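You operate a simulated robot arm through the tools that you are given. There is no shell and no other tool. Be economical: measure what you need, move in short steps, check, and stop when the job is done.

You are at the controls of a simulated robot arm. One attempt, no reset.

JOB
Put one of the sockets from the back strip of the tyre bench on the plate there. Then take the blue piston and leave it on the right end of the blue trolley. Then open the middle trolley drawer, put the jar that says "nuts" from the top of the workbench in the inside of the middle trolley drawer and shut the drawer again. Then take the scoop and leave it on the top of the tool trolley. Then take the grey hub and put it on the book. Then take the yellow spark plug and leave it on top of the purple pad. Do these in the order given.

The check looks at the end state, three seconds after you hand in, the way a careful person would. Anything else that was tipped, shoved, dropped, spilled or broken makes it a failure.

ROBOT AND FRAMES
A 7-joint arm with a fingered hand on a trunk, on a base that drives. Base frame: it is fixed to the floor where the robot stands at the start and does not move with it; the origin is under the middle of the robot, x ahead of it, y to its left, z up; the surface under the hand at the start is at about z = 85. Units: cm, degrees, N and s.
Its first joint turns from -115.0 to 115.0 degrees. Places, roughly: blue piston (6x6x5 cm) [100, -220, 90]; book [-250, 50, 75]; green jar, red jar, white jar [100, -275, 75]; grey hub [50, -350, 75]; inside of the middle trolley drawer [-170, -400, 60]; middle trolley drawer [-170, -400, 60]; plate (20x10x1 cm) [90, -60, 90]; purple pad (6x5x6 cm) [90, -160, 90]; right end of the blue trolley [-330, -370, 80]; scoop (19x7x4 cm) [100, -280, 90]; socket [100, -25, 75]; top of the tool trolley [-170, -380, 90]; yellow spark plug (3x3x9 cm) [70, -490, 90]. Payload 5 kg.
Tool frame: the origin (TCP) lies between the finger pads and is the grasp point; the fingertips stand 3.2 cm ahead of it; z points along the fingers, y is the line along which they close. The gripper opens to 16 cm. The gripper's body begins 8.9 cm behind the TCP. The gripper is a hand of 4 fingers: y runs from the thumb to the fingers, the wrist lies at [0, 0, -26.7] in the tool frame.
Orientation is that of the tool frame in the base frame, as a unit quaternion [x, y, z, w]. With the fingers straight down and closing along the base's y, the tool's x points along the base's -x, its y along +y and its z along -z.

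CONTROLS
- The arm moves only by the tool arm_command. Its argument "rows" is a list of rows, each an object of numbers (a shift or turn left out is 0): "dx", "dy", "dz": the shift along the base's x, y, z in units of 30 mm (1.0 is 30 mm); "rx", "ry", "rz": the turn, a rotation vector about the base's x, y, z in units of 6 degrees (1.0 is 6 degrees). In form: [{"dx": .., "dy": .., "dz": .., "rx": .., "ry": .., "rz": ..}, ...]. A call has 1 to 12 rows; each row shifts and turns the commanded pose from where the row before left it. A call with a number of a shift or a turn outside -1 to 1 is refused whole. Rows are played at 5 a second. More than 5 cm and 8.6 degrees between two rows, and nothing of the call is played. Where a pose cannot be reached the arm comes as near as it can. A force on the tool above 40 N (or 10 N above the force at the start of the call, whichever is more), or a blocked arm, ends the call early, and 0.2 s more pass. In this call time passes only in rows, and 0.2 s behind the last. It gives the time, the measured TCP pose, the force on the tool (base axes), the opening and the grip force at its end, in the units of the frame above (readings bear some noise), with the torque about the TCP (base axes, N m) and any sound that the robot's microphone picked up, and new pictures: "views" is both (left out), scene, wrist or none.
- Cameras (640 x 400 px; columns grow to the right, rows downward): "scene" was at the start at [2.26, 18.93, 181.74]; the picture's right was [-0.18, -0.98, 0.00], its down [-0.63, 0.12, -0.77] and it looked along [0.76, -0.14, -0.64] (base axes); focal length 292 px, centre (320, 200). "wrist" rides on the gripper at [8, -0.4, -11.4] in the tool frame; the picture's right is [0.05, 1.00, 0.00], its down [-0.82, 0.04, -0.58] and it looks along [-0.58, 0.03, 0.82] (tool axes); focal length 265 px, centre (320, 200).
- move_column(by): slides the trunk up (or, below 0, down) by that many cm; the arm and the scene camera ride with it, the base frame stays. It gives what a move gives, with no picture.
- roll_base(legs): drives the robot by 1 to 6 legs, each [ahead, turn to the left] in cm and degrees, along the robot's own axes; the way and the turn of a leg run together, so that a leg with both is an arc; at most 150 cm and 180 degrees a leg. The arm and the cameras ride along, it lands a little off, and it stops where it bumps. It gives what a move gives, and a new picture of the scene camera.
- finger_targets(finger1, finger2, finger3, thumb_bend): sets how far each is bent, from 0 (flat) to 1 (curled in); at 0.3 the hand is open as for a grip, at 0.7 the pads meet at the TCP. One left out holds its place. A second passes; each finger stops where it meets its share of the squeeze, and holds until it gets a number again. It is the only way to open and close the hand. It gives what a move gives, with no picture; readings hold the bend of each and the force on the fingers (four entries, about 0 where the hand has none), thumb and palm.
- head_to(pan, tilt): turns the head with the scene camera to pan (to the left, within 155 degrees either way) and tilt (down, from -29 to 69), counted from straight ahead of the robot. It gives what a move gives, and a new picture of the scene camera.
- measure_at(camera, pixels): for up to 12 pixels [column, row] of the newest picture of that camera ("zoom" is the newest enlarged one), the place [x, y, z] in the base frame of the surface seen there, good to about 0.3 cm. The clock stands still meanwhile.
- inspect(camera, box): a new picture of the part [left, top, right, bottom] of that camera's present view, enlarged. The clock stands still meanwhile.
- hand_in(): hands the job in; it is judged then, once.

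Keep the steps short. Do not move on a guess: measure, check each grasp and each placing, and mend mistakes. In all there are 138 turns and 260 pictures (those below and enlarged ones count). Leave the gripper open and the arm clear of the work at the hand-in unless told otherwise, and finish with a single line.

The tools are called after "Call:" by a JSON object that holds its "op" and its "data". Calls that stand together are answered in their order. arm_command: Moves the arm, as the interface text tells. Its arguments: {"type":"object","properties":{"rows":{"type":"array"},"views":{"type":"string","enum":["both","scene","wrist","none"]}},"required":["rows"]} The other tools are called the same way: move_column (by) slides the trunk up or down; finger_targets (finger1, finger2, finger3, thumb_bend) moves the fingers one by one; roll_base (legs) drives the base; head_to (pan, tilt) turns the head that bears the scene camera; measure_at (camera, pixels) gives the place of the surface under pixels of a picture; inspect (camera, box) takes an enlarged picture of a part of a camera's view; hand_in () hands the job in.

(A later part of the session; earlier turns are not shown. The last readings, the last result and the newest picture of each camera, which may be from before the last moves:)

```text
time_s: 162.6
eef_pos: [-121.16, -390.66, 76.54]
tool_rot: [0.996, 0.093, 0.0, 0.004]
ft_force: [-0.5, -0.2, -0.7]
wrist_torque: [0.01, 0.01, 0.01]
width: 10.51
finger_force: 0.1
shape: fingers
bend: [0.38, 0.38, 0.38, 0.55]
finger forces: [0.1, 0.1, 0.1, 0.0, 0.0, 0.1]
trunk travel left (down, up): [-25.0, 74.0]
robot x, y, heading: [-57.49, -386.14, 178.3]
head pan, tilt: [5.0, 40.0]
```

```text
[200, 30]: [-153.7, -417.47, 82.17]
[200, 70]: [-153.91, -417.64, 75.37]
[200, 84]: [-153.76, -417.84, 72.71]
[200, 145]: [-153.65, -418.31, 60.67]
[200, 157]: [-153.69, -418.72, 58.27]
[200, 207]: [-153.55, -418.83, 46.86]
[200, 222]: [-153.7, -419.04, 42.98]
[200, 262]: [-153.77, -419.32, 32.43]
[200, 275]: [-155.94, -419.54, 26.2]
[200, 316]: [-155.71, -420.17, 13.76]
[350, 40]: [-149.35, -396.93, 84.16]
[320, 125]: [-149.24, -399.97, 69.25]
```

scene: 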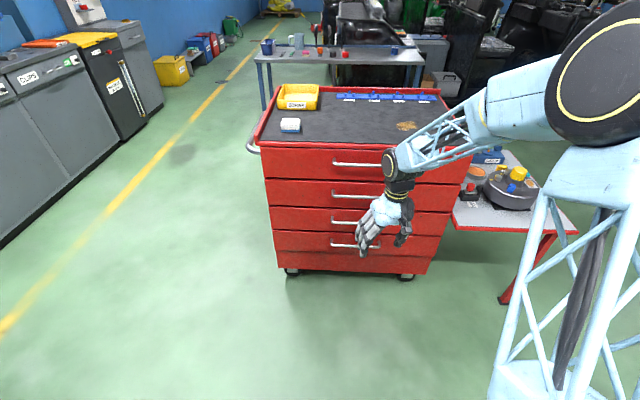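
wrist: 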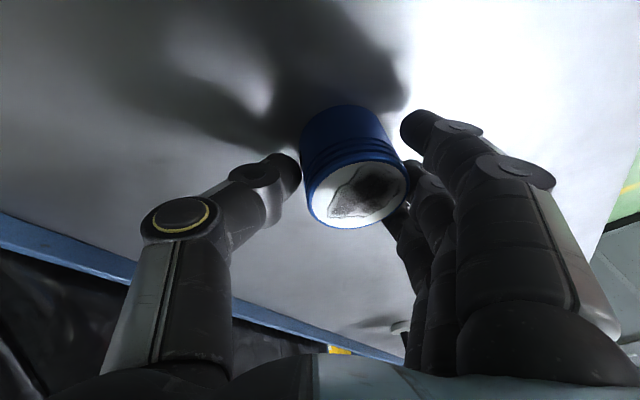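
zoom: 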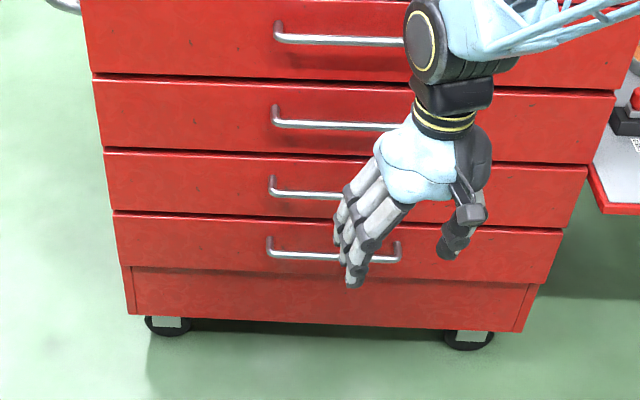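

D2 spans z 59.5–73.5 with its bar at x≈-149.3, z≈69; its floor height matches the given z≈60, so D2 is the middle drawer. I back 20 cm and tip the hand to horizontal, pointing at the drawer.

Call:
{"op": "roll_base", "data": {"legs": [[-20, 0]]}}

Call:
{"op": "arm_command", "data": {"rows": [{"dx": -0.8, "ry": 1, "rz": -0.15}, {"dx": -0.8, "ry": 1, "rz": -0.15}, {"dx": -0.8, "ry": 1, "rz": -0.15}, {"dx": -0.8, "ry": 1, "rz": -0.15}, {"dx": -0.8, "ry": 1, "rz": -0.15}, {"dx": -0.8, "ry": 1, "rz": -0.15}, {"dx": -0.8, "ry": 1, "rz": -0.15}, {"dx": -0.8, "ry": 1, "rz": -0.15}, {"ry": 1, "rz": -0.15}, {"ry": 1, "rz": -0.15}, {"ry": 1, "rz": -0.15}, {"ry": 1, "rz": -0.13}], "views": "none"}}

Call:
{"op": "arm_command", "data": {"rows": [{"ry": 1}, {"ry": 1}, {"ry": 1}, {"rx": -1}, {"rx": -1}, {"rx": -1}, {"rx": -1}, {"rx": -1}, {"rx": -1}, {"rx": -1}, {"rx": -1}, {"rx": -1}], "views": "scene"}}

```text
time_s: 164.2
eef_pos: [-100.91, -391.29, 76.62]
tool_rot: [0.996, 0.093, 0.0, 0.004]
ft_force: [-0.5, -0.1, 0.0]
wrist_torque: [-0.02, -0.03, -0.01]
width: 10.51
finger_force: 0.0
shape: fingers
bend: [0.38, 0.38, 0.38, 0.55]
finger forces: [0.0, 0.1, 0.0, 0.0, 0.1, 0.0]
trunk travel left (down, up): [-25.0, 74.0]
robot x, y, heading: [-37.11, -387.06, 178.1]
head pan, tilt: [5.0, 40.0]
```

scene: 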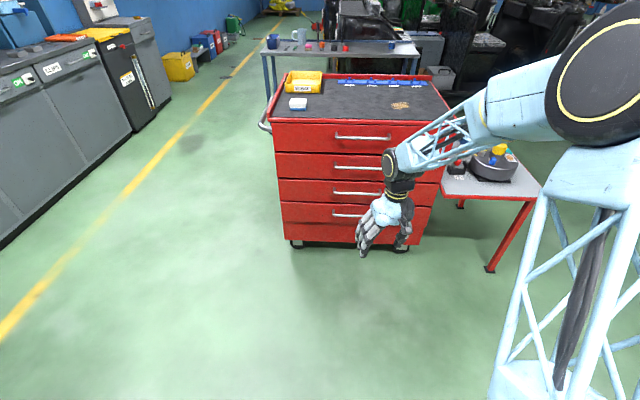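

```text
time_s: 166.8
eef_pos: [-120.15, -391.33, 76.58]
tool_rot: [0.809, -0.009, -0.585, -0.051]
ft_force: [-0.2, -0.9, -0.1]
wrist_torque: [0.0, -0.03, 0.02]
width: 10.51
finger_force: 0.1
shape: fingers
bend: [0.38, 0.38, 0.38, 0.55]
finger forces: [0.1, 0.0, 0.0, 0.0, 0.0, 0.1]
trunk travel left (down, up): [-25.0, 74.0]
robot x, y, heading: [-37.51, -386.76, 178.0]
head pan, tilt: [5.0, 40.0]
```

```text
time_s: 169.4
eef_pos: [-120.08, -391.31, 76.5]
tool_rot: [0.653, -0.336, -0.62, 0.279]
ft_force: [0.5, -0.5, 0.1]
wrist_torque: [-0.02, 0.0, -0.02]
width: 10.51
finger_force: 0.1
shape: fingers
bend: [0.38, 0.38, 0.38, 0.55]
finger forces: [0.0, 0.0, 0.0, 0.1, 0.1, 0.1]
trunk travel left (down, up): [-25.0, 74.0]
robot x, y, heading: [-37.12, -386.32, 178.5]
head pan, tilt: [5.0, 40.0]
```

scene: 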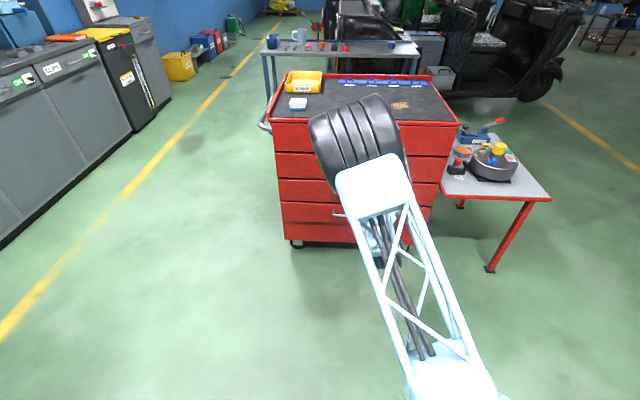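

The hand comes round. I finish the roll so that it closes vertically, and come to a standoff before the middle handle.

Call:
{"op": "arm_command", "data": {"rows": [{"rx": -1, "ry": 0.3, "dy": -0.4, "dz": -0.4}, {"rx": -1, "ry": 0.3, "dy": -0.4, "dz": -0.4}, {"rx": -1, "ry": 0.3, "dy": -0.4, "dz": -0.4}, {"rx": -1, "dy": -0.4, "dz": -0.4}, {"rx": -1, "dy": -0.4, "dz": -0.4}, {"rx": -1, "dy": -0.24, "dz": -0.4}, {"rx": -0.4, "dx": -0.6}, {"dx": -0.8}, {"dx": -0.8}], "views": "wrist"}}

Call:
{"op": "finger_targets", "data": {"finger1": 0.42, "finger2": 0.42, "finger3": 0.42, "thumb_bend": 0.42}}

Call:
{"op": "inspect", "data": {"camera": "scene", "box": [240, 60, 480, 260]}}

```text
time_s: 171.4
eef_pos: [-126.6, -397.97, 69.33]
tool_rot: [-0.492, 0.513, 0.506, -0.488]
ft_force: [0.7, 0.5, 0.4]
wrist_torque: [0.03, 0.0, -0.01]
width: 10.51
finger_force: 0.0
shape: fingers
bend: [0.38, 0.38, 0.38, 0.55]
finger forces: [0.0, 0.0, 0.0, 0.0, 0.0, 0.0]
trunk travel left (down, up): [-25.0, 74.0]
robot x, y, heading: [-36.88, -386.21, 178.0]
head pan, tilt: [5.0, 40.0]
```

wrist: 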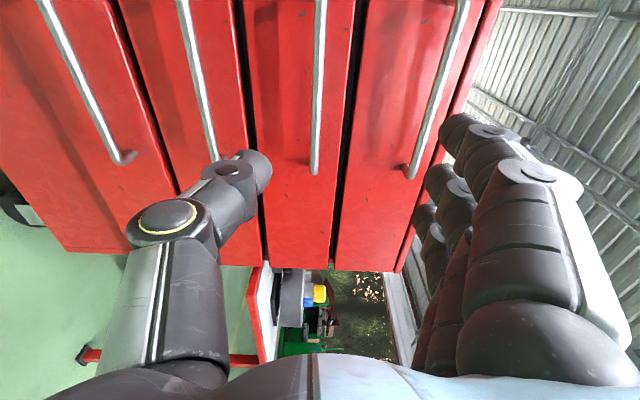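

```text
time_s: 172.4
eef_pos: [-126.6, -397.9, 69.37]
tool_rot: [-0.493, 0.512, 0.507, -0.487]
ft_force: [-0.3, 0.6, 0.2]
wrist_torque: [0.01, 0.0, -0.04]
width: 12.34
finger_force: 0.0
shape: fingers
bend: [0.42, 0.42, 0.42, 0.42]
finger forces: [0.0, 0.0, 0.0, 0.1, 0.0, 0.0]
trunk travel left (down, up): [-25.0, 74.0]
robot x, y, heading: [-37.22, -386.78, 178.1]
head pan, tilt: [5.0, 40.0]
```

```text
2.00 times, centred on (360, 160) of scene
```

zoom: 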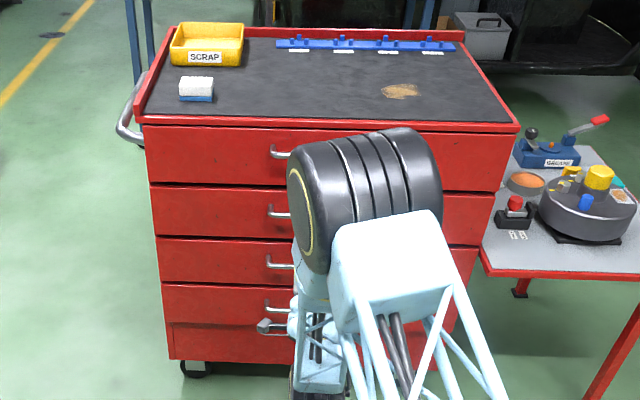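

In the wrist picture the middle handle is the bar at (317,90) with its end at (314,170). I measure it.

Call:
{"op": "measure_at", "data": {"camera": "wrist", "pixels": [[318, 20], [318, 90], [316, 150], [314, 170], [300, 100], [340, 150], [428, 150], [205, 130], [290, 250]]}}

```text
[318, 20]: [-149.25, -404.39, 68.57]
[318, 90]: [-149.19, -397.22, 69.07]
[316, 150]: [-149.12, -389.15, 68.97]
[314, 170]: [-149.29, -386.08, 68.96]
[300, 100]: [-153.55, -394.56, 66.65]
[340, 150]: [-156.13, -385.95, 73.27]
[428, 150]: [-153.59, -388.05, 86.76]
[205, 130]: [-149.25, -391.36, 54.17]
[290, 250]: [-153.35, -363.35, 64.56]
```

Bar at x -149.5, z 69.0. I advance 22 cm so the pads straddle it.

Call:
{"op": "arm_command", "data": {"rows": [{"dx": -0.9, "dz": -0.1}, {"dx": -0.9}, {"dx": -0.9}, {"dx": -0.9}, {"dx": -0.9}, {"dx": -0.9}, {"dx": -0.9}, {"dx": -0.6}, {"dx": -0.4}], "views": "wrist"}}

```text
time_s: 174.4
eef_pos: [-148.53, -398.11, 69.15]
tool_rot: [-0.493, 0.512, 0.507, -0.488]
ft_force: [-0.7, -0.1, 0.2]
wrist_torque: [-0.01, -0.01, 0.0]
width: 12.3
finger_force: 0.1
shape: fingers
bend: [0.42, 0.42, 0.42, 0.42]
finger forces: [0.0, 0.1, 0.0, 0.1, 0.1, 0.0]
trunk travel left (down, up): [-25.0, 74.0]
robot x, y, heading: [-37.11, -386.72, 178.5]
head pan, tilt: [5.0, 40.0]
```

wrist: 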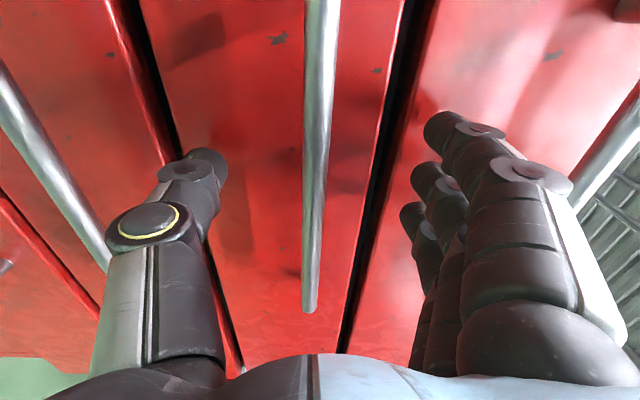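

The bar runs between thumb and fingers. I close on it.

Call:
{"op": "finger_targets", "data": {"finger1": 0.85, "finger2": 0.85, "finger3": 0.85, "thumb_bend": 0.8}}

Call:
{"op": "arm_command", "data": {"rows": [{"dx": 0.3}, {"dx": 0.5}, {"dx": 0.6}], "views": "wrist"}}

```text
time_s: 175.4
eef_pos: [-148.49, -397.99, 69.26]
tool_rot: [-0.492, 0.512, 0.508, -0.487]
ft_force: [0.0, -0.5, 3.7]
wrist_torque: [0.0, 0.06, -0.04]
width: 2.45
finger_force: 21.1
shape: fingers
bend: [0.73, 0.73, 0.73, 0.72]
finger forces: [7.4, 7.5, 7.9, 0.0, 19.5, 0.1]
trunk travel left (down, up): [-25.0, 74.0]
robot x, y, heading: [-37.25, -386.65, 178.3]
head pan, tilt: [5.0, 40.0]
```

```text
time_s: 176.2
eef_pos: [-144.33, -398.07, 69.15]
tool_rot: [-0.493, 0.512, 0.507, -0.487]
ft_force: [0.0, 0.1, 5.4]
wrist_torque: [0.02, 0.1, 0.01]
width: 2.43
finger_force: 20.7
shape: fingers
bend: [0.73, 0.73, 0.73, 0.72]
finger forces: [7.1, 7.4, 7.8, 0.1, 18.9, 0.0]
trunk travel left (down, up): [-25.0, 74.0]
robot x, y, heading: [-36.98, -386.6, 178.1]
head pan, tilt: [5.0, 40.0]
```

wrist: 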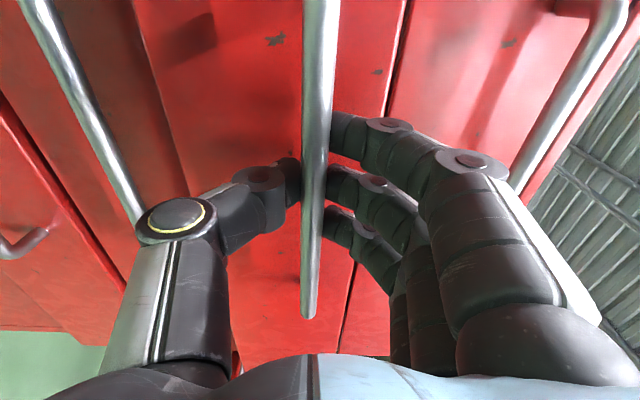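

The drawer follows with little force. I pull on 24 cm.

Call:
{"op": "arm_command", "data": {"rows": [{"dx": 0.8}, {"dx": 0.9}, {"dx": 0.9}, {"dx": 0.9}, {"dx": 0.9}, {"dx": 0.9}, {"dx": 0.9}, {"dx": 0.9}, {"dx": 0.9}], "views": "scene"}}

```text
time_s: 178.2
eef_pos: [-120.56, -397.86, 68.87]
tool_rot: [-0.493, 0.512, 0.507, -0.487]
ft_force: [0.6, 3.7, -0.5]
wrist_torque: [0.0, 0.02, 0.04]
width: 1.56
finger_force: 0.9
shape: fingers
bend: [0.75, 0.74, 0.75, 0.77]
finger forces: [0.5, 0.0, 1.4, 0.1, 0.0, 0.0]
trunk travel left (down, up): [-25.0, 74.0]
robot x, y, heading: [-37.03, -386.68, 178.0]
head pan, tilt: [5.0, 40.0]
```

scene: 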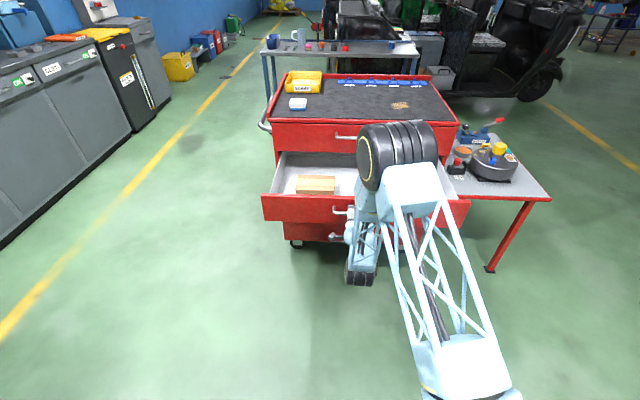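

The drawer is open (a wood block lies inside); the grip slid off at the stop. I open the hand, draw back, and measure the drawer.

Call:
{"op": "finger_targets", "data": {"finger1": 0.4, "finger2": 0.4, "finger3": 0.4, "thumb_bend": 0.4}}

Call:
{"op": "arm_command", "data": {"rows": [{"dx": 0.8}, {"dx": 0.9}, {"dx": 0.9}, {"dx": 0.6}, {"dx": 0.3, "dz": 0.9}, {"dz": 1}, {"dz": 1}, {"dz": 1}], "views": "scene"}}

Call:
{"op": "inspect", "data": {"camera": "scene", "box": [240, 110, 480, 260]}}

```text
time_s: 179.2
eef_pos: [-120.49, -397.9, 68.89]
tool_rot: [-0.493, 0.512, 0.506, -0.488]
ft_force: [-0.2, 0.2, 0.3]
wrist_torque: [0.01, -0.01, -0.03]
width: 13.05
finger_force: 0.1
shape: fingers
bend: [0.4, 0.4, 0.4, 0.4]
finger forces: [0.0, 0.1, 0.0, 0.0, 0.0, 0.0]
trunk travel left (down, up): [-25.0, 74.0]
robot x, y, heading: [-37.36, -386.56, 178.1]
head pan, tilt: [5.0, 40.0]
```

```text
time_s: 181.0
eef_pos: [-109.89, -397.92, 80.79]
tool_rot: [-0.493, 0.512, 0.507, -0.488]
ft_force: [0.0, -0.2, -0.2]
wrist_torque: [-0.02, 0.03, -0.01]
width: 13.08
finger_force: 0.1
shape: fingers
bend: [0.4, 0.4, 0.4, 0.4]
finger forces: [0.1, 0.0, 0.0, 0.0, 0.1, 0.0]
trunk travel left (down, up): [-25.0, 74.0]
robot x, y, heading: [-37.2, -386.44, 178.2]
head pan, tilt: [5.0, 40.0]
```

scene: 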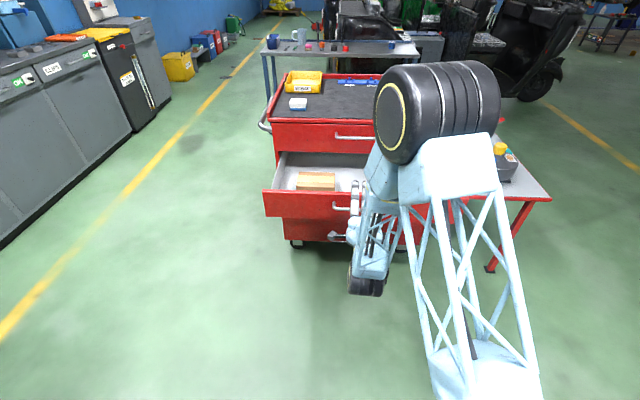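

```text
2.67 times, centred on (360, 185) of scene
```

zoom: 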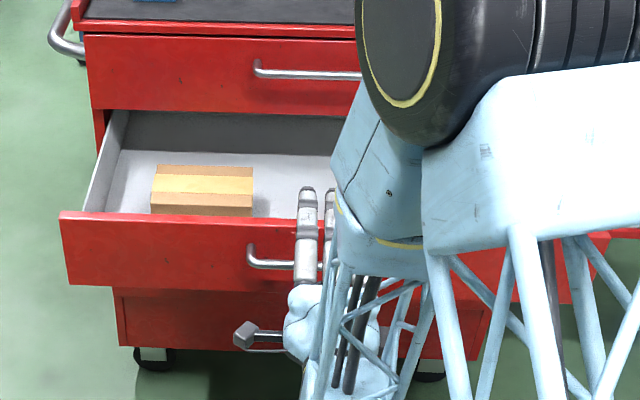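

Call:
{"op": "measure_at", "data": {"camera": "zoom", "pixels": [[200, 217], [70, 214], [290, 190], [130, 190], [310, 160], [205, 185], [155, 205], [250, 205], [270, 262], [252, 170], [118, 150]]}}

```text
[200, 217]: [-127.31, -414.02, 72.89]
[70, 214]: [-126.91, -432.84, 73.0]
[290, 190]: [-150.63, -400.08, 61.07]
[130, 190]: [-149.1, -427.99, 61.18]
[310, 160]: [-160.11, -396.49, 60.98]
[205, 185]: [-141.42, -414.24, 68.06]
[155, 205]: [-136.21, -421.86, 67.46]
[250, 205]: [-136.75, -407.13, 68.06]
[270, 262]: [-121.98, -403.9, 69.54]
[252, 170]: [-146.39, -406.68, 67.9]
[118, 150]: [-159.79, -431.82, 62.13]
```

Drawer open 27 cm; floor z 61, block at x -147…-136, y -422…-407. I raise the trunk and bring the hand back upright.

Call:
{"op": "move_column", "data": {"by": 40}}

Call:
{"op": "arm_command", "data": {"rows": [{"rx": 1}, {"rx": 1}, {"rx": 1}, {"rx": 1}, {"rx": 1}, {"rx": 1}, {"rx": 1}, {"rx": 1}, {"rx": 1}, {"rx": 1}, {"rx": 1}, {"rx": 1}], "views": "none"}}

Call:
{"op": "arm_command", "data": {"rows": [{"rx": 1}, {"rx": 1}, {"rx": 1}, {"ry": -1}, {"ry": -1}, {"ry": -1}, {"ry": -1}, {"ry": -1}, {"ry": -1}, {"ry": -1}, {"ry": -1}, {"ry": -1}], "views": "none"}}

Call:
{"op": "arm_command", "data": {"rows": [{"ry": -1}, {"ry": -1}, {"ry": -1}, {"ry": -1}, {"ry": -1}, {"ry": -1}], "views": "none"}}

Call:
{"op": "roll_base", "data": {"legs": [[0, -108], [121, 0], [0, -70]]}}

```text
time_s: 184.8
eef_pos: [-109.86, -397.87, 120.72]
tool_rot: [-0.493, 0.512, 0.507, -0.488]
ft_force: [1.2, 0.2, 0.1]
wrist_torque: [-0.05, 0.03, -0.03]
width: 13.06
finger_force: 0.1
shape: fingers
bend: [0.4, 0.4, 0.4, 0.4]
finger forces: [0.0, 0.0, 0.0, 0.0, 0.0, 0.0]
trunk travel left (down, up): [-65.0, 34.0]
robot x, y, heading: [-37.32, -386.58, 178.2]
head pan, tilt: [5.0, 40.0]
```

```text
time_s: 187.4
eef_pos: [-109.95, -397.92, 120.64]
tool_rot: [-0.685, 0.115, 0.712, -0.104]
ft_force: [-0.3, -0.5, -0.4]
wrist_torque: [0.0, 0.02, 0.01]
width: 13.09
finger_force: 0.0
shape: fingers
bend: [0.4, 0.4, 0.4, 0.4]
finger forces: [0.0, 0.1, 0.0, 0.0, 0.0, 0.0]
trunk travel left (down, up): [-65.0, 34.0]
robot x, y, heading: [-37.01, -386.51, 178.1]
head pan, tilt: [5.0, 40.0]
```

```text
time_s: 190.0
eef_pos: [-109.89, -397.89, 120.7]
tool_rot: [0.945, -0.002, -0.326, -0.005]
ft_force: [-0.3, 0.5, 0.4]
wrist_torque: [0.01, 0.0, 0.01]
width: 13.1
finger_force: 0.1
shape: fingers
bend: [0.4, 0.4, 0.4, 0.4]
finger forces: [0.0, 0.1, 0.0, 0.0, 0.1, 0.0]
trunk travel left (down, up): [-65.0, 34.0]
robot x, y, heading: [-37.02, -386.43, 177.8]
head pan, tilt: [5.0, 40.0]
```

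```text
time_s: 191.4
eef_pos: [-110.02, -397.88, 120.82]
tool_rot: [1.0, -0.001, -0.019, -0.006]
ft_force: [0.0, 1.0, -0.7]
wrist_torque: [0.03, -0.03, 0.0]
width: 13.06
finger_force: 0.2
shape: fingers
bend: [0.4, 0.4, 0.4, 0.4]
finger forces: [0.0, 0.0, 0.1, 0.1, 0.0, 0.0]
trunk travel left (down, up): [-65.0, 34.0]
robot x, y, heading: [-37.37, -386.46, 178.1]
head pan, tilt: [5.0, 40.0]
```

```text
time_s: 205.5
eef_pos: [74.75, -255.8, 120.74]
tool_rot: [-0.032, 0.999, -0.004, 0.019]
ft_force: [-0.9, -1.2, 0.9]
wrist_torque: [0.04, -0.01, 0.03]
width: 13.07
finger_force: 0.0
shape: fingers
bend: [0.4, 0.4, 0.4, 0.4]
finger forces: [0.0, 0.1, 0.0, 0.0, 0.1, 0.0]
trunk travel left (down, up): [-65.0, 34.0]
robot x, y, heading: [2.87, -271.83, 1.7]
head pan, tilt: [5.0, 40.0]
```

scene: 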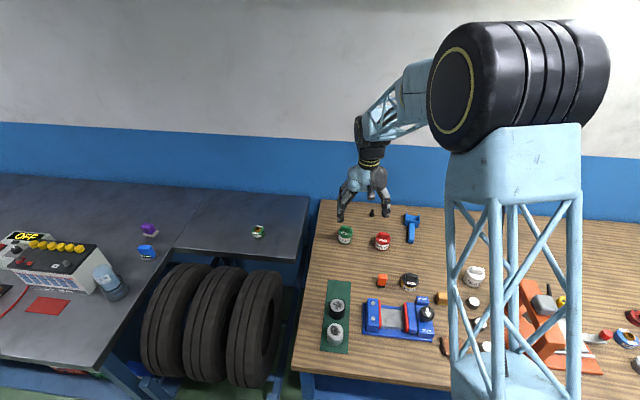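

In front of the workbench: green jar (345,234), red (382,240), white (474,274). I zoom on the labels and measure.

Call:
{"op": "inspect", "data": {"camera": "scene", "box": [325, 205, 425, 268]}}

Call:
{"op": "inspect", "data": {"camera": "scene", "box": [430, 245, 530, 308]}}

Call:
{"op": "measure_at", "data": {"camera": "scene", "pixels": [[345, 229], [345, 237], [382, 234], [382, 243], [474, 268], [476, 279], [411, 218], [411, 238], [410, 281], [373, 212], [383, 280], [530, 300]]}}

```text
6.35 times, centred on (375, 236) of scene
```

zoom: 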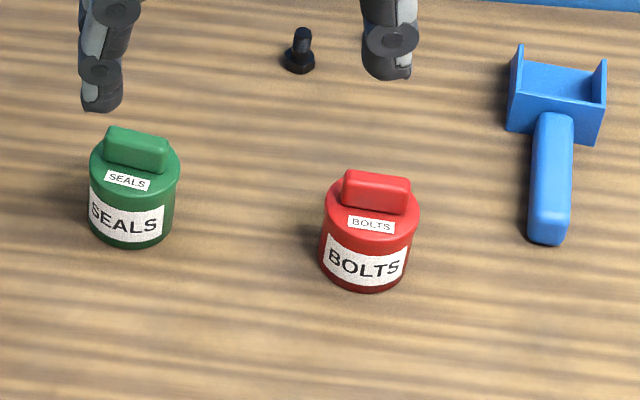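

```text
6.35 times, centred on (480, 276) of scene
```

zoom: 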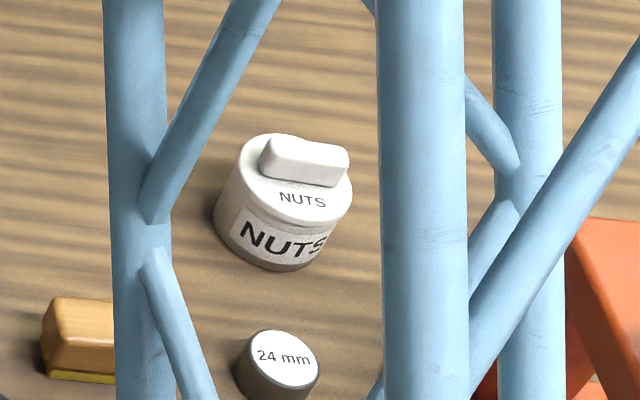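

```text
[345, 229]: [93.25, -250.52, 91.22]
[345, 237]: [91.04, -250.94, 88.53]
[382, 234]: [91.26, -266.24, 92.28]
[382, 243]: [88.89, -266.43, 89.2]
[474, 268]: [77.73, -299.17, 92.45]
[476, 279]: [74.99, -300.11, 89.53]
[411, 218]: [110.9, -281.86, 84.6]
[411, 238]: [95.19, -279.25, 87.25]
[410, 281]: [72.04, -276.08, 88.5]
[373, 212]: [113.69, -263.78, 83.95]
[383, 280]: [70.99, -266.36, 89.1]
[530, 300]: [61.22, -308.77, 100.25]
```

The white jar at [77.5,-299.5] says NUTS. I move over it for a wrist view.

Call:
{"op": "arm_command", "data": {"rows": [{"dx": 0.05, "dy": -1, "rz": -0.3, "ry": 0.18}, {"dx": 0.05, "dy": -1, "rz": -0.3, "ry": 0.18}, {"dx": 0.05, "dy": -1}, {"dx": 0.05, "dy": -1}, {"dx": 0.05, "dy": -1}, {"dx": 0.05, "dy": -1}, {"dx": 0.05, "dy": -1}, {"dx": 0.05, "dy": -1}, {"dx": 0.05, "dy": -1}, {"dx": 0.05, "dy": -1}, {"dx": 0.05, "dy": -1}, {"dy": -1}], "views": "none"}}

Call:
{"op": "arm_command", "data": {"rows": [{"dy": -0.9}, {"dy": -0.9}, {"dy": -0.8}], "views": "wrist"}}

```text
time_s: 208.1
eef_pos: [76.38, -291.9, 120.82]
tool_rot: [-0.001, 1.0, -0.004, 0.001]
ft_force: [0.3, -0.4, 0.5]
wrist_torque: [0.01, -0.03, 0.0]
width: 13.11
finger_force: 0.1
shape: fingers
bend: [0.4, 0.4, 0.4, 0.4]
finger forces: [0.0, 0.0, 0.0, 0.1, 0.0, 0.0]
trunk travel left (down, up): [-65.0, 34.0]
robot x, y, heading: [2.84, -271.63, 1.8]
head pan, tilt: [5.0, 40.0]
```

```text
time_s: 208.9
eef_pos: [76.49, -299.53, 120.7]
tool_rot: [-0.001, 1.0, -0.005, 0.0]
ft_force: [0.3, -1.0, -0.4]
wrist_torque: [0.08, -0.03, 0.01]
width: 13.1
finger_force: 0.1
shape: fingers
bend: [0.4, 0.4, 0.4, 0.4]
finger forces: [0.0, 0.0, 0.0, 0.0, 0.0, 0.0]
trunk travel left (down, up): [-65.0, 34.0]
robot x, y, heading: [2.72, -271.64, 1.7]
head pan, tilt: [5.0, 40.0]
```

wrist: 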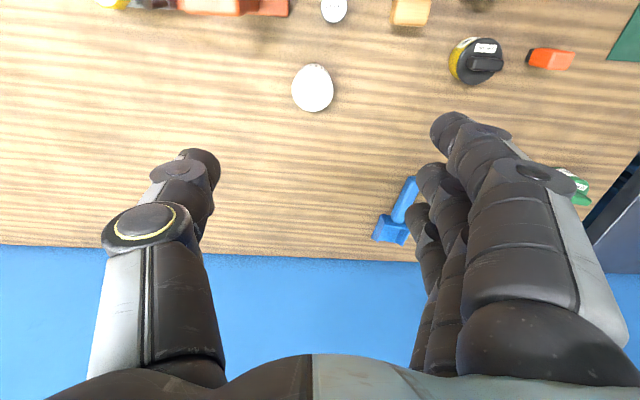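

Call:
{"op": "measure_at", "data": {"camera": "wrist", "pixels": [[313, 70], [293, 90], [333, 90], [313, 108], [313, 88], [333, 8], [270, 10], [410, 15], [475, 65], [400, 225], [200, 200]]}}

Call:
{"op": "inspect", "data": {"camera": "wrist", "box": [233, 40, 393, 140]}}

```text
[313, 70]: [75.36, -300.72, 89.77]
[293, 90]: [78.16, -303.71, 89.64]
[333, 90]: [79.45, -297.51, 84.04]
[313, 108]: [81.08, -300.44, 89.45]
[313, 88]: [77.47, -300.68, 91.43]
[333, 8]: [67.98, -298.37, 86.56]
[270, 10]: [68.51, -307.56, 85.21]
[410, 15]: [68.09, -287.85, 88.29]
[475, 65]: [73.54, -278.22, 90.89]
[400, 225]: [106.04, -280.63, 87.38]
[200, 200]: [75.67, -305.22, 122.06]
```

```text
4.00 times, centred on (313, 90) of wrist
```

zoom: 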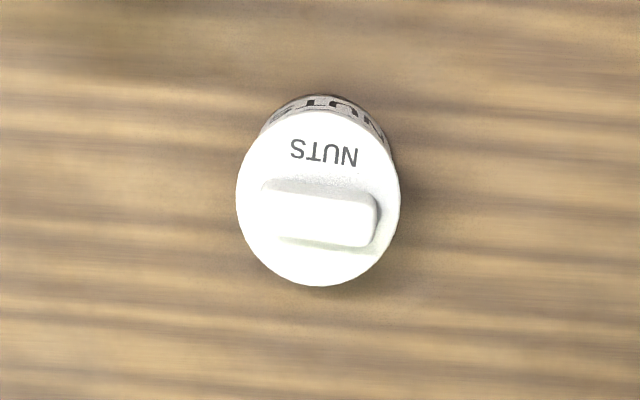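

Jar centre [78.2,-300.5], lid at 89.6. I set the digits and descend beside it.

Call:
{"op": "finger_targets", "data": {"finger1": 0.42, "finger2": 0.42, "finger3": 0.42, "thumb_bend": 0.48}}

Call:
{"op": "arm_command", "data": {"rows": [{"dx": 0.3, "dy": -0.3, "dz": -0.9}, {"dx": 0.27, "dy": -0.3, "dz": -0.9}, {"dz": -0.9}, {"dz": -0.9}, {"dz": -0.9}, {"dz": -0.9}, {"dz": -0.9}, {"dz": -0.9}], "views": "wrist"}}

```text
time_s: 209.9
eef_pos: [76.38, -299.59, 120.72]
tool_rot: [0.0, 1.0, -0.004, 0.0]
ft_force: [-0.1, -0.5, -0.4]
wrist_torque: [-0.02, 0.04, 0.03]
width: 11.22
finger_force: 0.1
shape: fingers
bend: [0.42, 0.42, 0.42, 0.48]
finger forces: [0.0, 0.0, 0.0, 0.1, 0.1, 0.0]
trunk travel left (down, up): [-65.0, 34.0]
robot x, y, heading: [2.84, -271.15, 1.9]
head pan, tilt: [5.0, 40.0]
```

```text
time_s: 211.7
eef_pos: [77.93, -301.34, 99.15]
tool_rot: [-0.002, 1.0, -0.004, 0.0]
ft_force: [0.3, 0.2, -0.7]
wrist_torque: [0.0, 0.02, 0.01]
width: 11.2
finger_force: 0.0
shape: fingers
bend: [0.42, 0.42, 0.42, 0.48]
finger forces: [0.0, 0.0, 0.1, 0.0, 0.0, 0.1]
trunk travel left (down, up): [-65.0, 34.0]
robot x, y, heading: [2.72, -271.55, 1.7]
head pan, tilt: [5.0, 40.0]
```

wrist: 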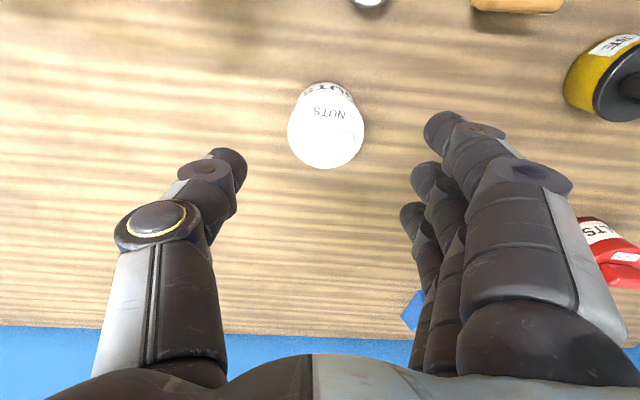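

Well aligned. I descend another 10.7 cm.

Call:
{"op": "arm_command", "data": {"rows": [{"dz": -0.9}, {"dz": -0.9}, {"dz": -0.9}, {"dz": -0.6}, {"dz": -0.25}], "views": "wrist"}}

Call:
{"op": "measure_at", "data": {"camera": "wrist", "pixels": [[325, 160], [300, 190], [350, 190], [325, 215], [222, 165], [425, 125], [405, 180]]}}

```text
time_s: 212.9
eef_pos: [78.11, -301.3, 88.48]
tool_rot: [-0.001, 1.0, -0.005, 0.002]
ft_force: [0.1, 0.2, -0.2]
wrist_torque: [0.01, 0.01, 0.03]
width: 11.19
finger_force: 0.2
shape: fingers
bend: [0.42, 0.42, 0.42, 0.48]
finger forces: [0.0, 0.1, 0.0, 0.0, 0.1, 0.1]
trunk travel left (down, up): [-65.0, 34.0]
robot x, y, heading: [3.09, -271.57, 2.0]
head pan, tilt: [5.0, 40.0]
```

wrist: 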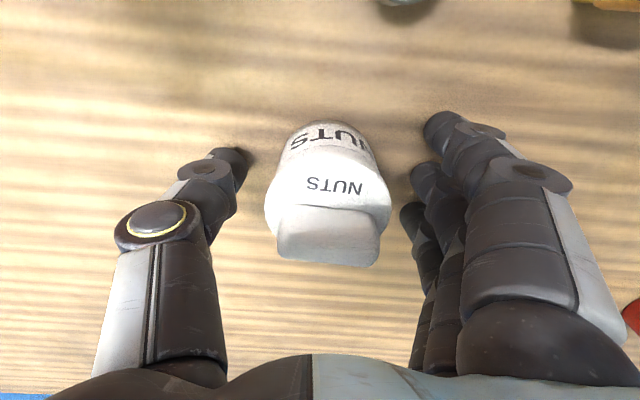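

```text
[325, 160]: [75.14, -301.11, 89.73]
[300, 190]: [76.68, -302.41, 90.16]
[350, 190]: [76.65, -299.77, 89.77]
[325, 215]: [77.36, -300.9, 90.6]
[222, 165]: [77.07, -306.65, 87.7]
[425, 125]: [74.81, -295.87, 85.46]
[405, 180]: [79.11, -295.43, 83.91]
```

Close: outer fingers as side support, finger 2 and thumb squeezing.

Call:
{"op": "finger_targets", "data": {"finger1": 0.54, "finger2": 0.8, "finger3": 0.54, "thumb_bend": 0.8}}

Call:
{"op": "arm_command", "data": {"rows": [{"dz": 0.3}, {"dz": 0.6}, {"dz": 0.9}, {"dz": 0.9}], "views": "wrist"}}

```text
time_s: 213.9
eef_pos: [78.1, -301.37, 88.51]
tool_rot: [-0.001, 1.0, -0.004, 0.001]
ft_force: [-0.6, -0.5, -2.3]
wrist_torque: [-0.04, 0.0, -0.02]
width: 5.28
finger_force: 18.8
shape: fingers
bend: [0.53, 0.48, 0.52, 0.71]
finger forces: [1.1, 15.2, 3.0, 0.0, 18.6, 0.0]
trunk travel left (down, up): [-65.0, 34.0]
robot x, y, heading: [2.73, -271.84, 2.1]
head pan, tilt: [5.0, 40.0]
heard: snap
```

```text
time_s: 214.9
eef_pos: [78.03, -301.37, 96.66]
tool_rot: [-0.001, 1.0, -0.005, 0.001]
ft_force: [0.1, 0.4, -4.7]
wrist_torque: [-0.09, 0.01, 0.01]
width: 5.29
finger_force: 18.8
shape: fingers
bend: [0.53, 0.48, 0.52, 0.71]
finger forces: [1.1, 15.3, 3.1, 0.0, 18.0, 0.1]
trunk travel left (down, up): [-65.0, 34.0]
robot x, y, heading: [2.75, -271.65, 1.8]
head pan, tilt: [5.0, 40.0]
```

wrist: 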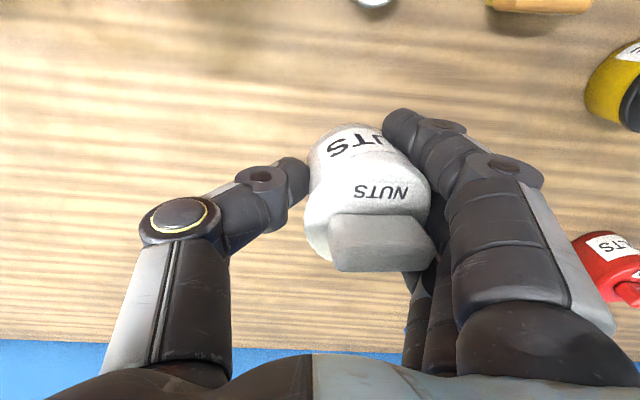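

I heard a snap. I inspect the jar closely.

Call:
{"op": "inspect", "data": {"camera": "wrist", "box": [260, 100, 460, 300]}}

Call:
{"op": "head_to", "data": {"pan": -15, "tilt": 48}}

Call:
{"op": "inspect", "data": {"camera": "scene", "box": [220, 140, 420, 265]}}

```text
2.00 times, centred on (360, 200) of wrist
```

zoom: 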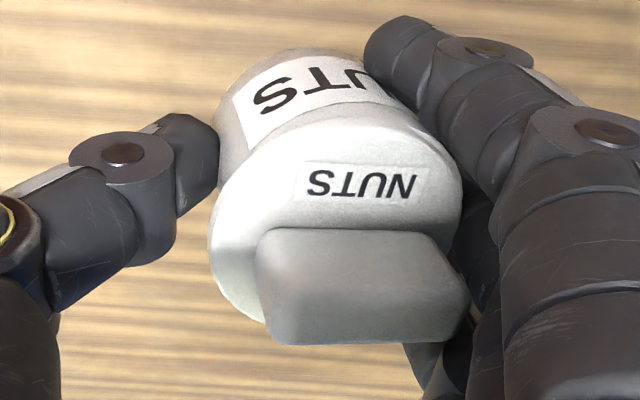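

```text
time_s: 215.7
eef_pos: [78.03, -301.26, 96.46]
tool_rot: [-0.001, 1.0, -0.004, 0.001]
ft_force: [0.2, -0.1, -4.1]
wrist_torque: [-0.11, -0.01, -0.01]
width: 5.27
finger_force: 19.2
shape: fingers
bend: [0.53, 0.48, 0.52, 0.71]
finger forces: [0.9, 15.2, 3.2, 0.0, 18.1, 0.0]
trunk travel left (down, up): [-65.0, 34.0]
robot x, y, heading: [2.86, -271.77, 2.0]
head pan, tilt: [-15.0, 48.0]
```

scene: 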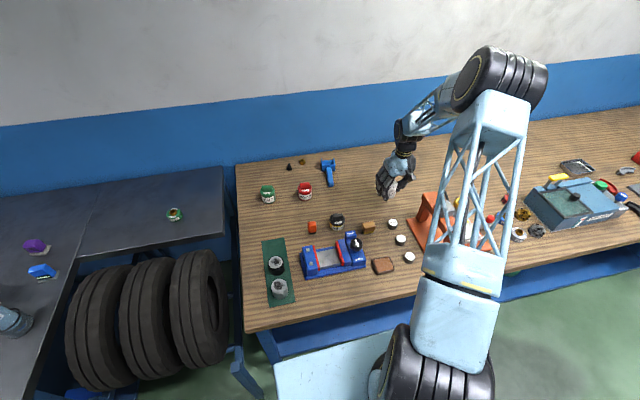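

```text
3.20 times, centred on (320, 202) of scene
```

zoom: 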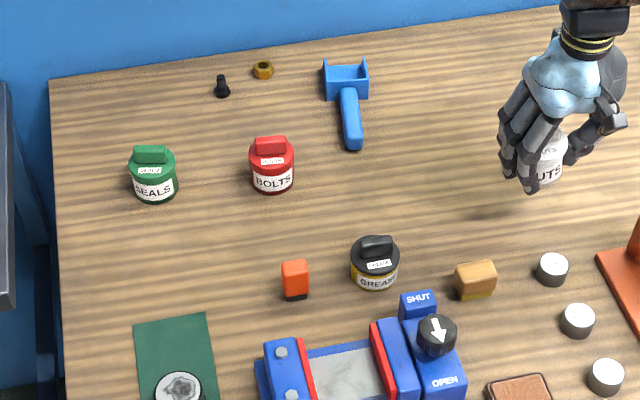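

The jar looks whole with its lid on. I measure the lid's tilt.

Call:
{"op": "measure_at", "data": {"camera": "wrist", "pixels": [[316, 200], [325, 185], [350, 190], [380, 192], [407, 195], [425, 190], [365, 165], [340, 205], [332, 150]]}}

```text
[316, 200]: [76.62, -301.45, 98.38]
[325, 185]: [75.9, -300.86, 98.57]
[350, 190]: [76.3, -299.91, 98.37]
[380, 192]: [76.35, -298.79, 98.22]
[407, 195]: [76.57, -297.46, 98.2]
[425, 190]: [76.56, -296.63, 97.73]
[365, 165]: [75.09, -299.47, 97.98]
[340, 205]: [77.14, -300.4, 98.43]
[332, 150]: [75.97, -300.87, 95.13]
```

Tilt is only ~9°. I lift, retract, and carry the jar to the drawer, keeping it upright.

Call:
{"op": "arm_command", "data": {"rows": [{"dz": 1}, {"dz": 1}, {"dz": 1}, {"dz": 1, "dx": -0.6, "dy": 0.4}, {"dz": 1, "dx": -0.6, "dy": 0.6}, {"dz": 1, "dx": -0.7, "dy": 0.6}, {"dz": 1, "dx": -0.7, "dy": 0.6}, {"dx": -0.7, "dy": 0.6}, {"dx": -0.7, "dy": 0.6}, {"dx": -0.7, "dy": 0.6}], "views": "none"}}

Call:
{"op": "roll_base", "data": {"legs": [[-30, 0], [0, -106], [116, 0], [0, -76]]}}

Call:
{"op": "head_to", "data": {"pan": 0, "tilt": 48}}

```text
time_s: 217.9
eef_pos: [63.99, -289.16, 117.66]
tool_rot: [-0.001, 1.0, -0.005, 0.001]
ft_force: [-0.6, 0.0, -4.4]
wrist_torque: [-0.14, -0.02, -0.02]
width: 5.26
finger_force: 19.0
shape: fingers
bend: [0.53, 0.48, 0.52, 0.71]
finger forces: [1.1, 15.4, 3.3, 0.0, 17.8, 0.0]
trunk travel left (down, up): [-65.0, 34.0]
robot x, y, heading: [2.83, -271.58, 2.1]
head pan, tilt: [-15.0, 48.0]
```

```text
time_s: 233.5
eef_pos: [-115.38, -363.57, 117.69]
tool_rot: [1.0, -0.013, -0.001, -0.004]
ft_force: [0.2, -0.9, -4.2]
wrist_torque: [0.11, -0.02, -0.02]
width: 5.25
finger_force: 18.2
shape: fingers
bend: [0.53, 0.48, 0.52, 0.71]
finger forces: [0.4, 15.1, 3.6, 0.0, 17.4, 0.0]
trunk travel left (down, up): [-65.0, 34.0]
robot x, y, heading: [-54.52, -383.09, -179.7]
head pan, tilt: [-15.0, 48.0]
```

scene: 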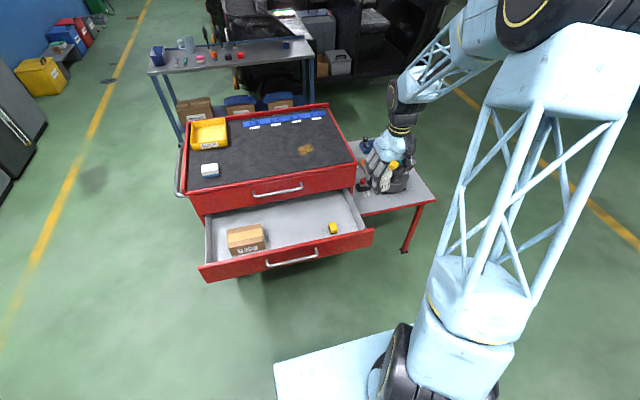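

```text
time_s: 234.3
eef_pos: [-115.37, -363.58, 117.66]
tool_rot: [1.0, -0.015, -0.001, -0.005]
ft_force: [0.2, 0.7, -4.7]
wrist_torque: [0.09, 0.0, 0.01]
width: 5.22
finger_force: 18.9
shape: fingers
bend: [0.53, 0.48, 0.52, 0.71]
finger forces: [0.4, 15.1, 3.5, 0.0, 17.4, 0.1]
trunk travel left (down, up): [-65.0, 34.0]
robot x, y, heading: [-55.09, -383.26, -179.7]
head pan, tilt: [0.0, 48.0]
```

scene: 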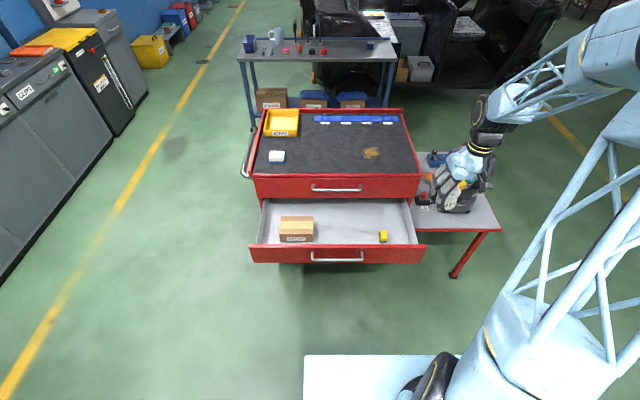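

Good view of the drawer: box at (296,230), yellow thing at (383,236), free middle at (342,222). I measure.

Call:
{"op": "measure_at", "data": {"camera": "scene", "pixels": [[342, 222], [342, 235], [383, 233], [376, 240], [312, 222], [312, 240], [342, 246], [420, 246], [252, 246], [340, 203], [385, 175]]}}

Call:
{"op": "inspect", "data": {"camera": "scene", "box": [240, 160, 440, 285]}}

```text
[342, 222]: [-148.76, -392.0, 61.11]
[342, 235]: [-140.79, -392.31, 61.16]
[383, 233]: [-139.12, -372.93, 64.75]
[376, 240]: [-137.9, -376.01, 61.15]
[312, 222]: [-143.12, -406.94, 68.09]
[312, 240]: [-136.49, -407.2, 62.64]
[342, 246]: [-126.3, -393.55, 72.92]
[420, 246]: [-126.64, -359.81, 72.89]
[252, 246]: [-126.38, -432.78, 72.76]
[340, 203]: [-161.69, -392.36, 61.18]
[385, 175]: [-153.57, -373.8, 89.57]
```

```text
3.20 times, centred on (340, 222) of scene
```

zoom: 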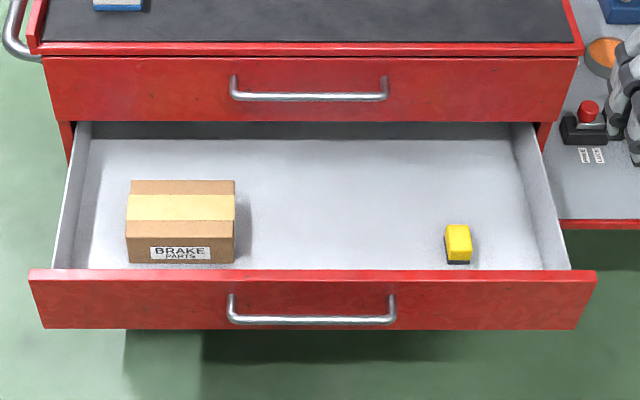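

I lower the trunk 25 cm, then move over the free middle at y≈-391 with the jar righted.

Call:
{"op": "move_column", "data": {"by": -25}}

Call:
{"op": "arm_command", "data": {"rows": [{"dx": -0.95, "dy": -0.95, "rx": -0.5}, {"dx": -0.95, "dy": -0.95, "rx": -0.5}, {"dx": -0.95, "dy": -0.95, "rx": -0.5}, {"dx": -0.95, "dy": -0.95}, {"dx": -0.95, "dy": -0.95}, {"dx": -0.95, "dy": -0.95}, {"dx": -0.95, "dy": -0.95}, {"dx": -0.95, "dy": -0.95}, {"dx": -0.95, "dy": -0.95, "dz": -0.3}, {"dz": -0.9}, {"dz": -0.9}], "views": "wrist"}}

```text
time_s: 236.8
eef_pos: [-115.26, -363.52, 92.65]
tool_rot: [1.0, -0.014, -0.001, -0.004]
ft_force: [0.4, -0.5, -4.7]
wrist_torque: [0.12, -0.04, -0.01]
width: 5.26
finger_force: 18.1
shape: fingers
bend: [0.53, 0.48, 0.52, 0.71]
finger forces: [0.4, 15.2, 3.4, 0.0, 17.3, 0.1]
trunk travel left (down, up): [-40.0, 59.0]
robot x, y, heading: [-54.83, -383.22, -179.9]
head pan, tilt: [0.0, 48.0]
```

```text
time_s: 239.2
eef_pos: [-140.91, -389.35, 86.38]
tool_rot: [0.997, -0.014, 0.0, 0.074]
ft_force: [0.3, -0.4, -4.5]
wrist_torque: [0.11, -0.02, 0.04]
width: 5.24
finger_force: 19.0
shape: fingers
bend: [0.53, 0.48, 0.52, 0.72]
finger forces: [0.6, 15.0, 3.6, 0.0, 17.7, 0.0]
trunk travel left (down, up): [-40.0, 59.0]
robot x, y, heading: [-54.87, -383.23, -179.7]
head pan, tilt: [0.0, 48.0]
```

wrist: 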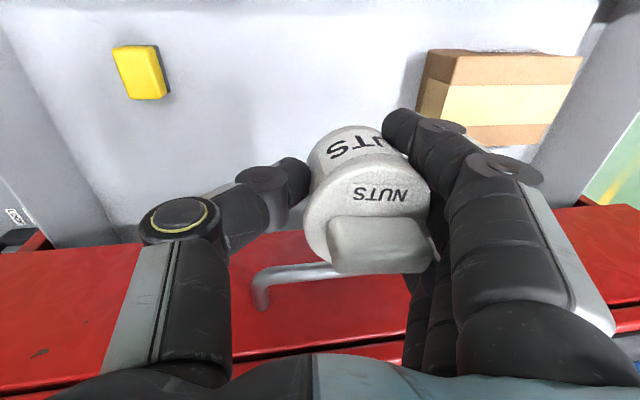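

Call:
{"op": "measure_at", "data": {"camera": "wrist", "pixels": [[314, 200], [325, 185], [350, 190], [407, 195], [425, 190], [365, 165], [340, 205], [327, 148], [285, 272]]}}

Call:
{"op": "arm_command", "data": {"rows": [{"dz": -0.9}, {"dz": -0.9}, {"dz": -0.9}, {"dz": -0.9}, {"dz": -0.9}, {"dz": -0.9}, {"dz": -0.6}, {"dz": -0.5}], "views": "wrist"}}

```text
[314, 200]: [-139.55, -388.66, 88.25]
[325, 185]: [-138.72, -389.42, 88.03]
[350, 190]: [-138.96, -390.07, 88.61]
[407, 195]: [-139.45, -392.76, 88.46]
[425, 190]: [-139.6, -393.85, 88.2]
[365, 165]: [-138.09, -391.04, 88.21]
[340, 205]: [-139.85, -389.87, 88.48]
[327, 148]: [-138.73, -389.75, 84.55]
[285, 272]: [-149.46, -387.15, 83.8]
```

```text
time_s: 241.0
eef_pos: [-141.09, -389.23, 66.85]
tool_rot: [0.997, -0.013, 0.001, 0.074]
ft_force: [0.3, -0.7, -5.2]
wrist_torque: [0.11, 0.02, 0.02]
width: 5.23
finger_force: 18.3
shape: fingers
bend: [0.53, 0.48, 0.52, 0.72]
finger forces: [0.5, 15.0, 3.7, 0.0, 17.6, 0.1]
trunk travel left (down, up): [-40.0, 59.0]
robot x, y, heading: [-54.68, -383.17, -179.8]
head pan, tilt: [0.0, 48.0]
```

wrist: 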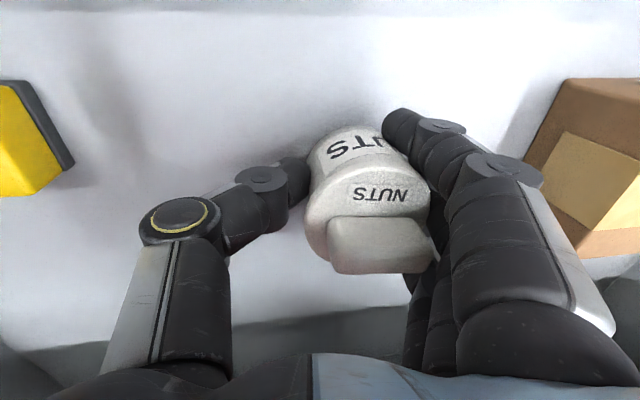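

Bottom is ~2 cm above the floor. I lower 1.8 cm, feeling for contact.

Call:
{"op": "arm_command", "data": {"rows": [{"dz": -0.3}, {"dz": -0.2}, {"dz": -0.1}], "views": "none"}}

```text
time_s: 241.8
eef_pos: [-140.91, -389.19, 65.14]
tool_rot: [0.997, -0.014, 0.001, 0.074]
ft_force: [-0.3, 0.6, -4.4]
wrist_torque: [0.1, -0.03, 0.01]
width: 5.2
finger_force: 18.3
shape: fingers
bend: [0.53, 0.48, 0.52, 0.72]
finger forces: [0.6, 15.0, 3.6, 0.1, 17.6, 0.1]
trunk travel left (down, up): [-40.0, 59.0]
robot x, y, heading: [-54.78, -382.75, -179.6]
head pan, tilt: [0.0, 48.0]
```

Call:
{"op": "arm_command", "data": {"rows": [{"dz": -0.1}], "views": "none"}}

```text
time_s: 242.2
eef_pos: [-140.94, -389.3, 64.82]
tool_rot: [0.997, -0.015, 0.001, 0.074]
ft_force: [0.2, -0.5, -5.3]
wrist_torque: [0.09, 0.0, 0.01]
width: 5.21
finger_force: 18.5
shape: fingers
bend: [0.53, 0.48, 0.52, 0.72]
finger forces: [0.6, 15.0, 3.7, 0.0, 17.7, 0.0]
trunk travel left (down, up): [-40.0, 59.0]
robot x, y, heading: [-54.63, -383.16, -179.7]
head pan, tilt: [0.0, 48.0]
```

Call:
{"op": "arm_command", "data": {"rows": [{"dz": -0.1}, {"dz": -0.05}], "views": "wrist"}}

Call:
{"op": "measure_at", "data": {"camera": "wrist", "pixels": [[325, 185], [350, 190], [407, 195], [332, 125], [260, 100]]}}

```text
time_s: 242.8
eef_pos: [-141.14, -389.24, 64.55]
tool_rot: [0.997, -0.013, 0.0, 0.074]
ft_force: [0.7, 1.8, 14.3]
wrist_torque: [-0.6, 0.11, 0.01]
width: 5.17
finger_force: 20.3
shape: fingers
bend: [0.53, 0.49, 0.52, 0.73]
finger forces: [1.0, 15.4, 4.7, 0.0, 18.7, 0.0]
trunk travel left (down, up): [-40.0, 59.0]
robot x, y, heading: [-55.12, -382.79, -179.9]
head pan, tilt: [0.0, 48.0]
```

wrist: 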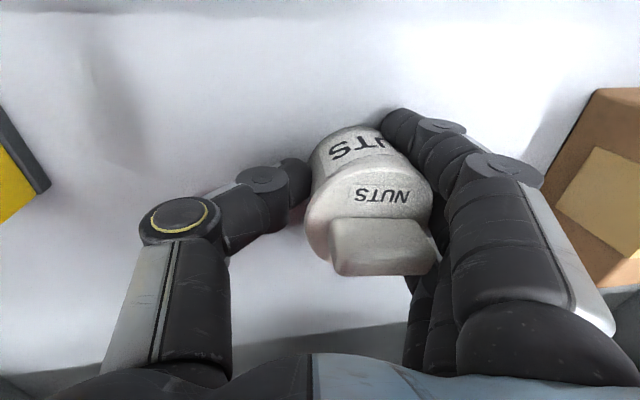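

```text
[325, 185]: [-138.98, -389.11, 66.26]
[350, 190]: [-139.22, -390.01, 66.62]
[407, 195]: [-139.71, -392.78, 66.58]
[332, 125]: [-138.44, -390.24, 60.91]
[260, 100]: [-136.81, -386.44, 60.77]
```

Contact (≈19 N up), the jar stands on the floor. I ease up slightly and release.

Call:
{"op": "arm_command", "data": {"rows": [{"dz": 0.07}], "views": "none"}}

Call:
{"op": "finger_targets", "data": {"finger1": 0.45, "finger2": 0.43, "finger3": 0.45, "thumb_bend": 0.65}}

Call:
{"op": "arm_command", "data": {"rows": [{"dz": 0.15}, {"dz": 0.2}], "views": "wrist"}}

```text
time_s: 243.2
eef_pos: [-140.97, -389.35, 64.59]
tool_rot: [0.997, -0.014, 0.0, 0.074]
ft_force: [-2.0, 0.9, 8.6]
wrist_torque: [-0.48, 0.09, -0.02]
width: 5.19
finger_force: 19.6
shape: fingers
bend: [0.53, 0.49, 0.52, 0.73]
finger forces: [1.0, 15.2, 5.0, 0.0, 18.3, 0.0]
trunk travel left (down, up): [-40.0, 59.0]
robot x, y, heading: [-55.06, -383.48, -180.0]
head pan, tilt: [0.0, 48.0]
```

```text
time_s: 244.2
eef_pos: [-140.96, -389.22, 64.77]
tool_rot: [0.997, -0.015, 0.0, 0.074]
ft_force: [-1.3, 2.8, 19.4]
wrist_torque: [0.31, 0.01, 0.01]
width: 6.71
finger_force: 10.9
shape: fingers
bend: [0.45, 0.43, 0.45, 0.67]
finger forces: [0.1, 0.9, 0.0, 0.0, 20.6, 0.0]
trunk travel left (down, up): [-40.0, 59.0]
robot x, y, heading: [-54.57, -383.0, -179.8]
head pan, tilt: [0.0, 48.0]
```

```text
time_s: 244.8
eef_pos: [-140.81, -389.22, 65.51]
tool_rot: [0.997, -0.015, 0.001, 0.075]
ft_force: [-0.5, -1.0, 0.0]
wrist_torque: [0.02, 0.03, -0.01]
width: 7.2
finger_force: 0.1
shape: fingers
bend: [0.45, 0.43, 0.45, 0.65]
finger forces: [0.0, 0.0, 0.0, 0.0, 0.0, 0.0]
trunk travel left (down, up): [-40.0, 59.0]
robot x, y, heading: [-54.53, -383.02, -179.8]
head pan, tilt: [0.0, 48.0]
```

wrist: 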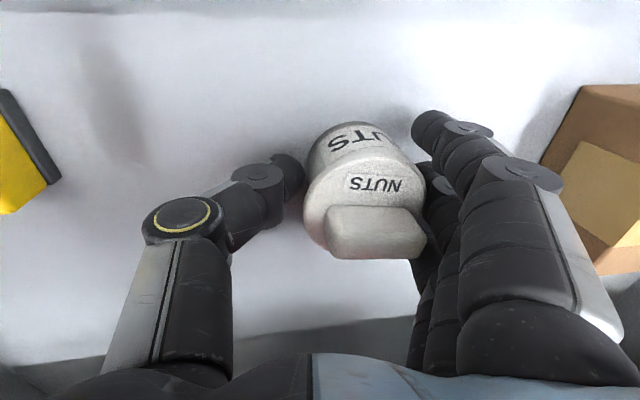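

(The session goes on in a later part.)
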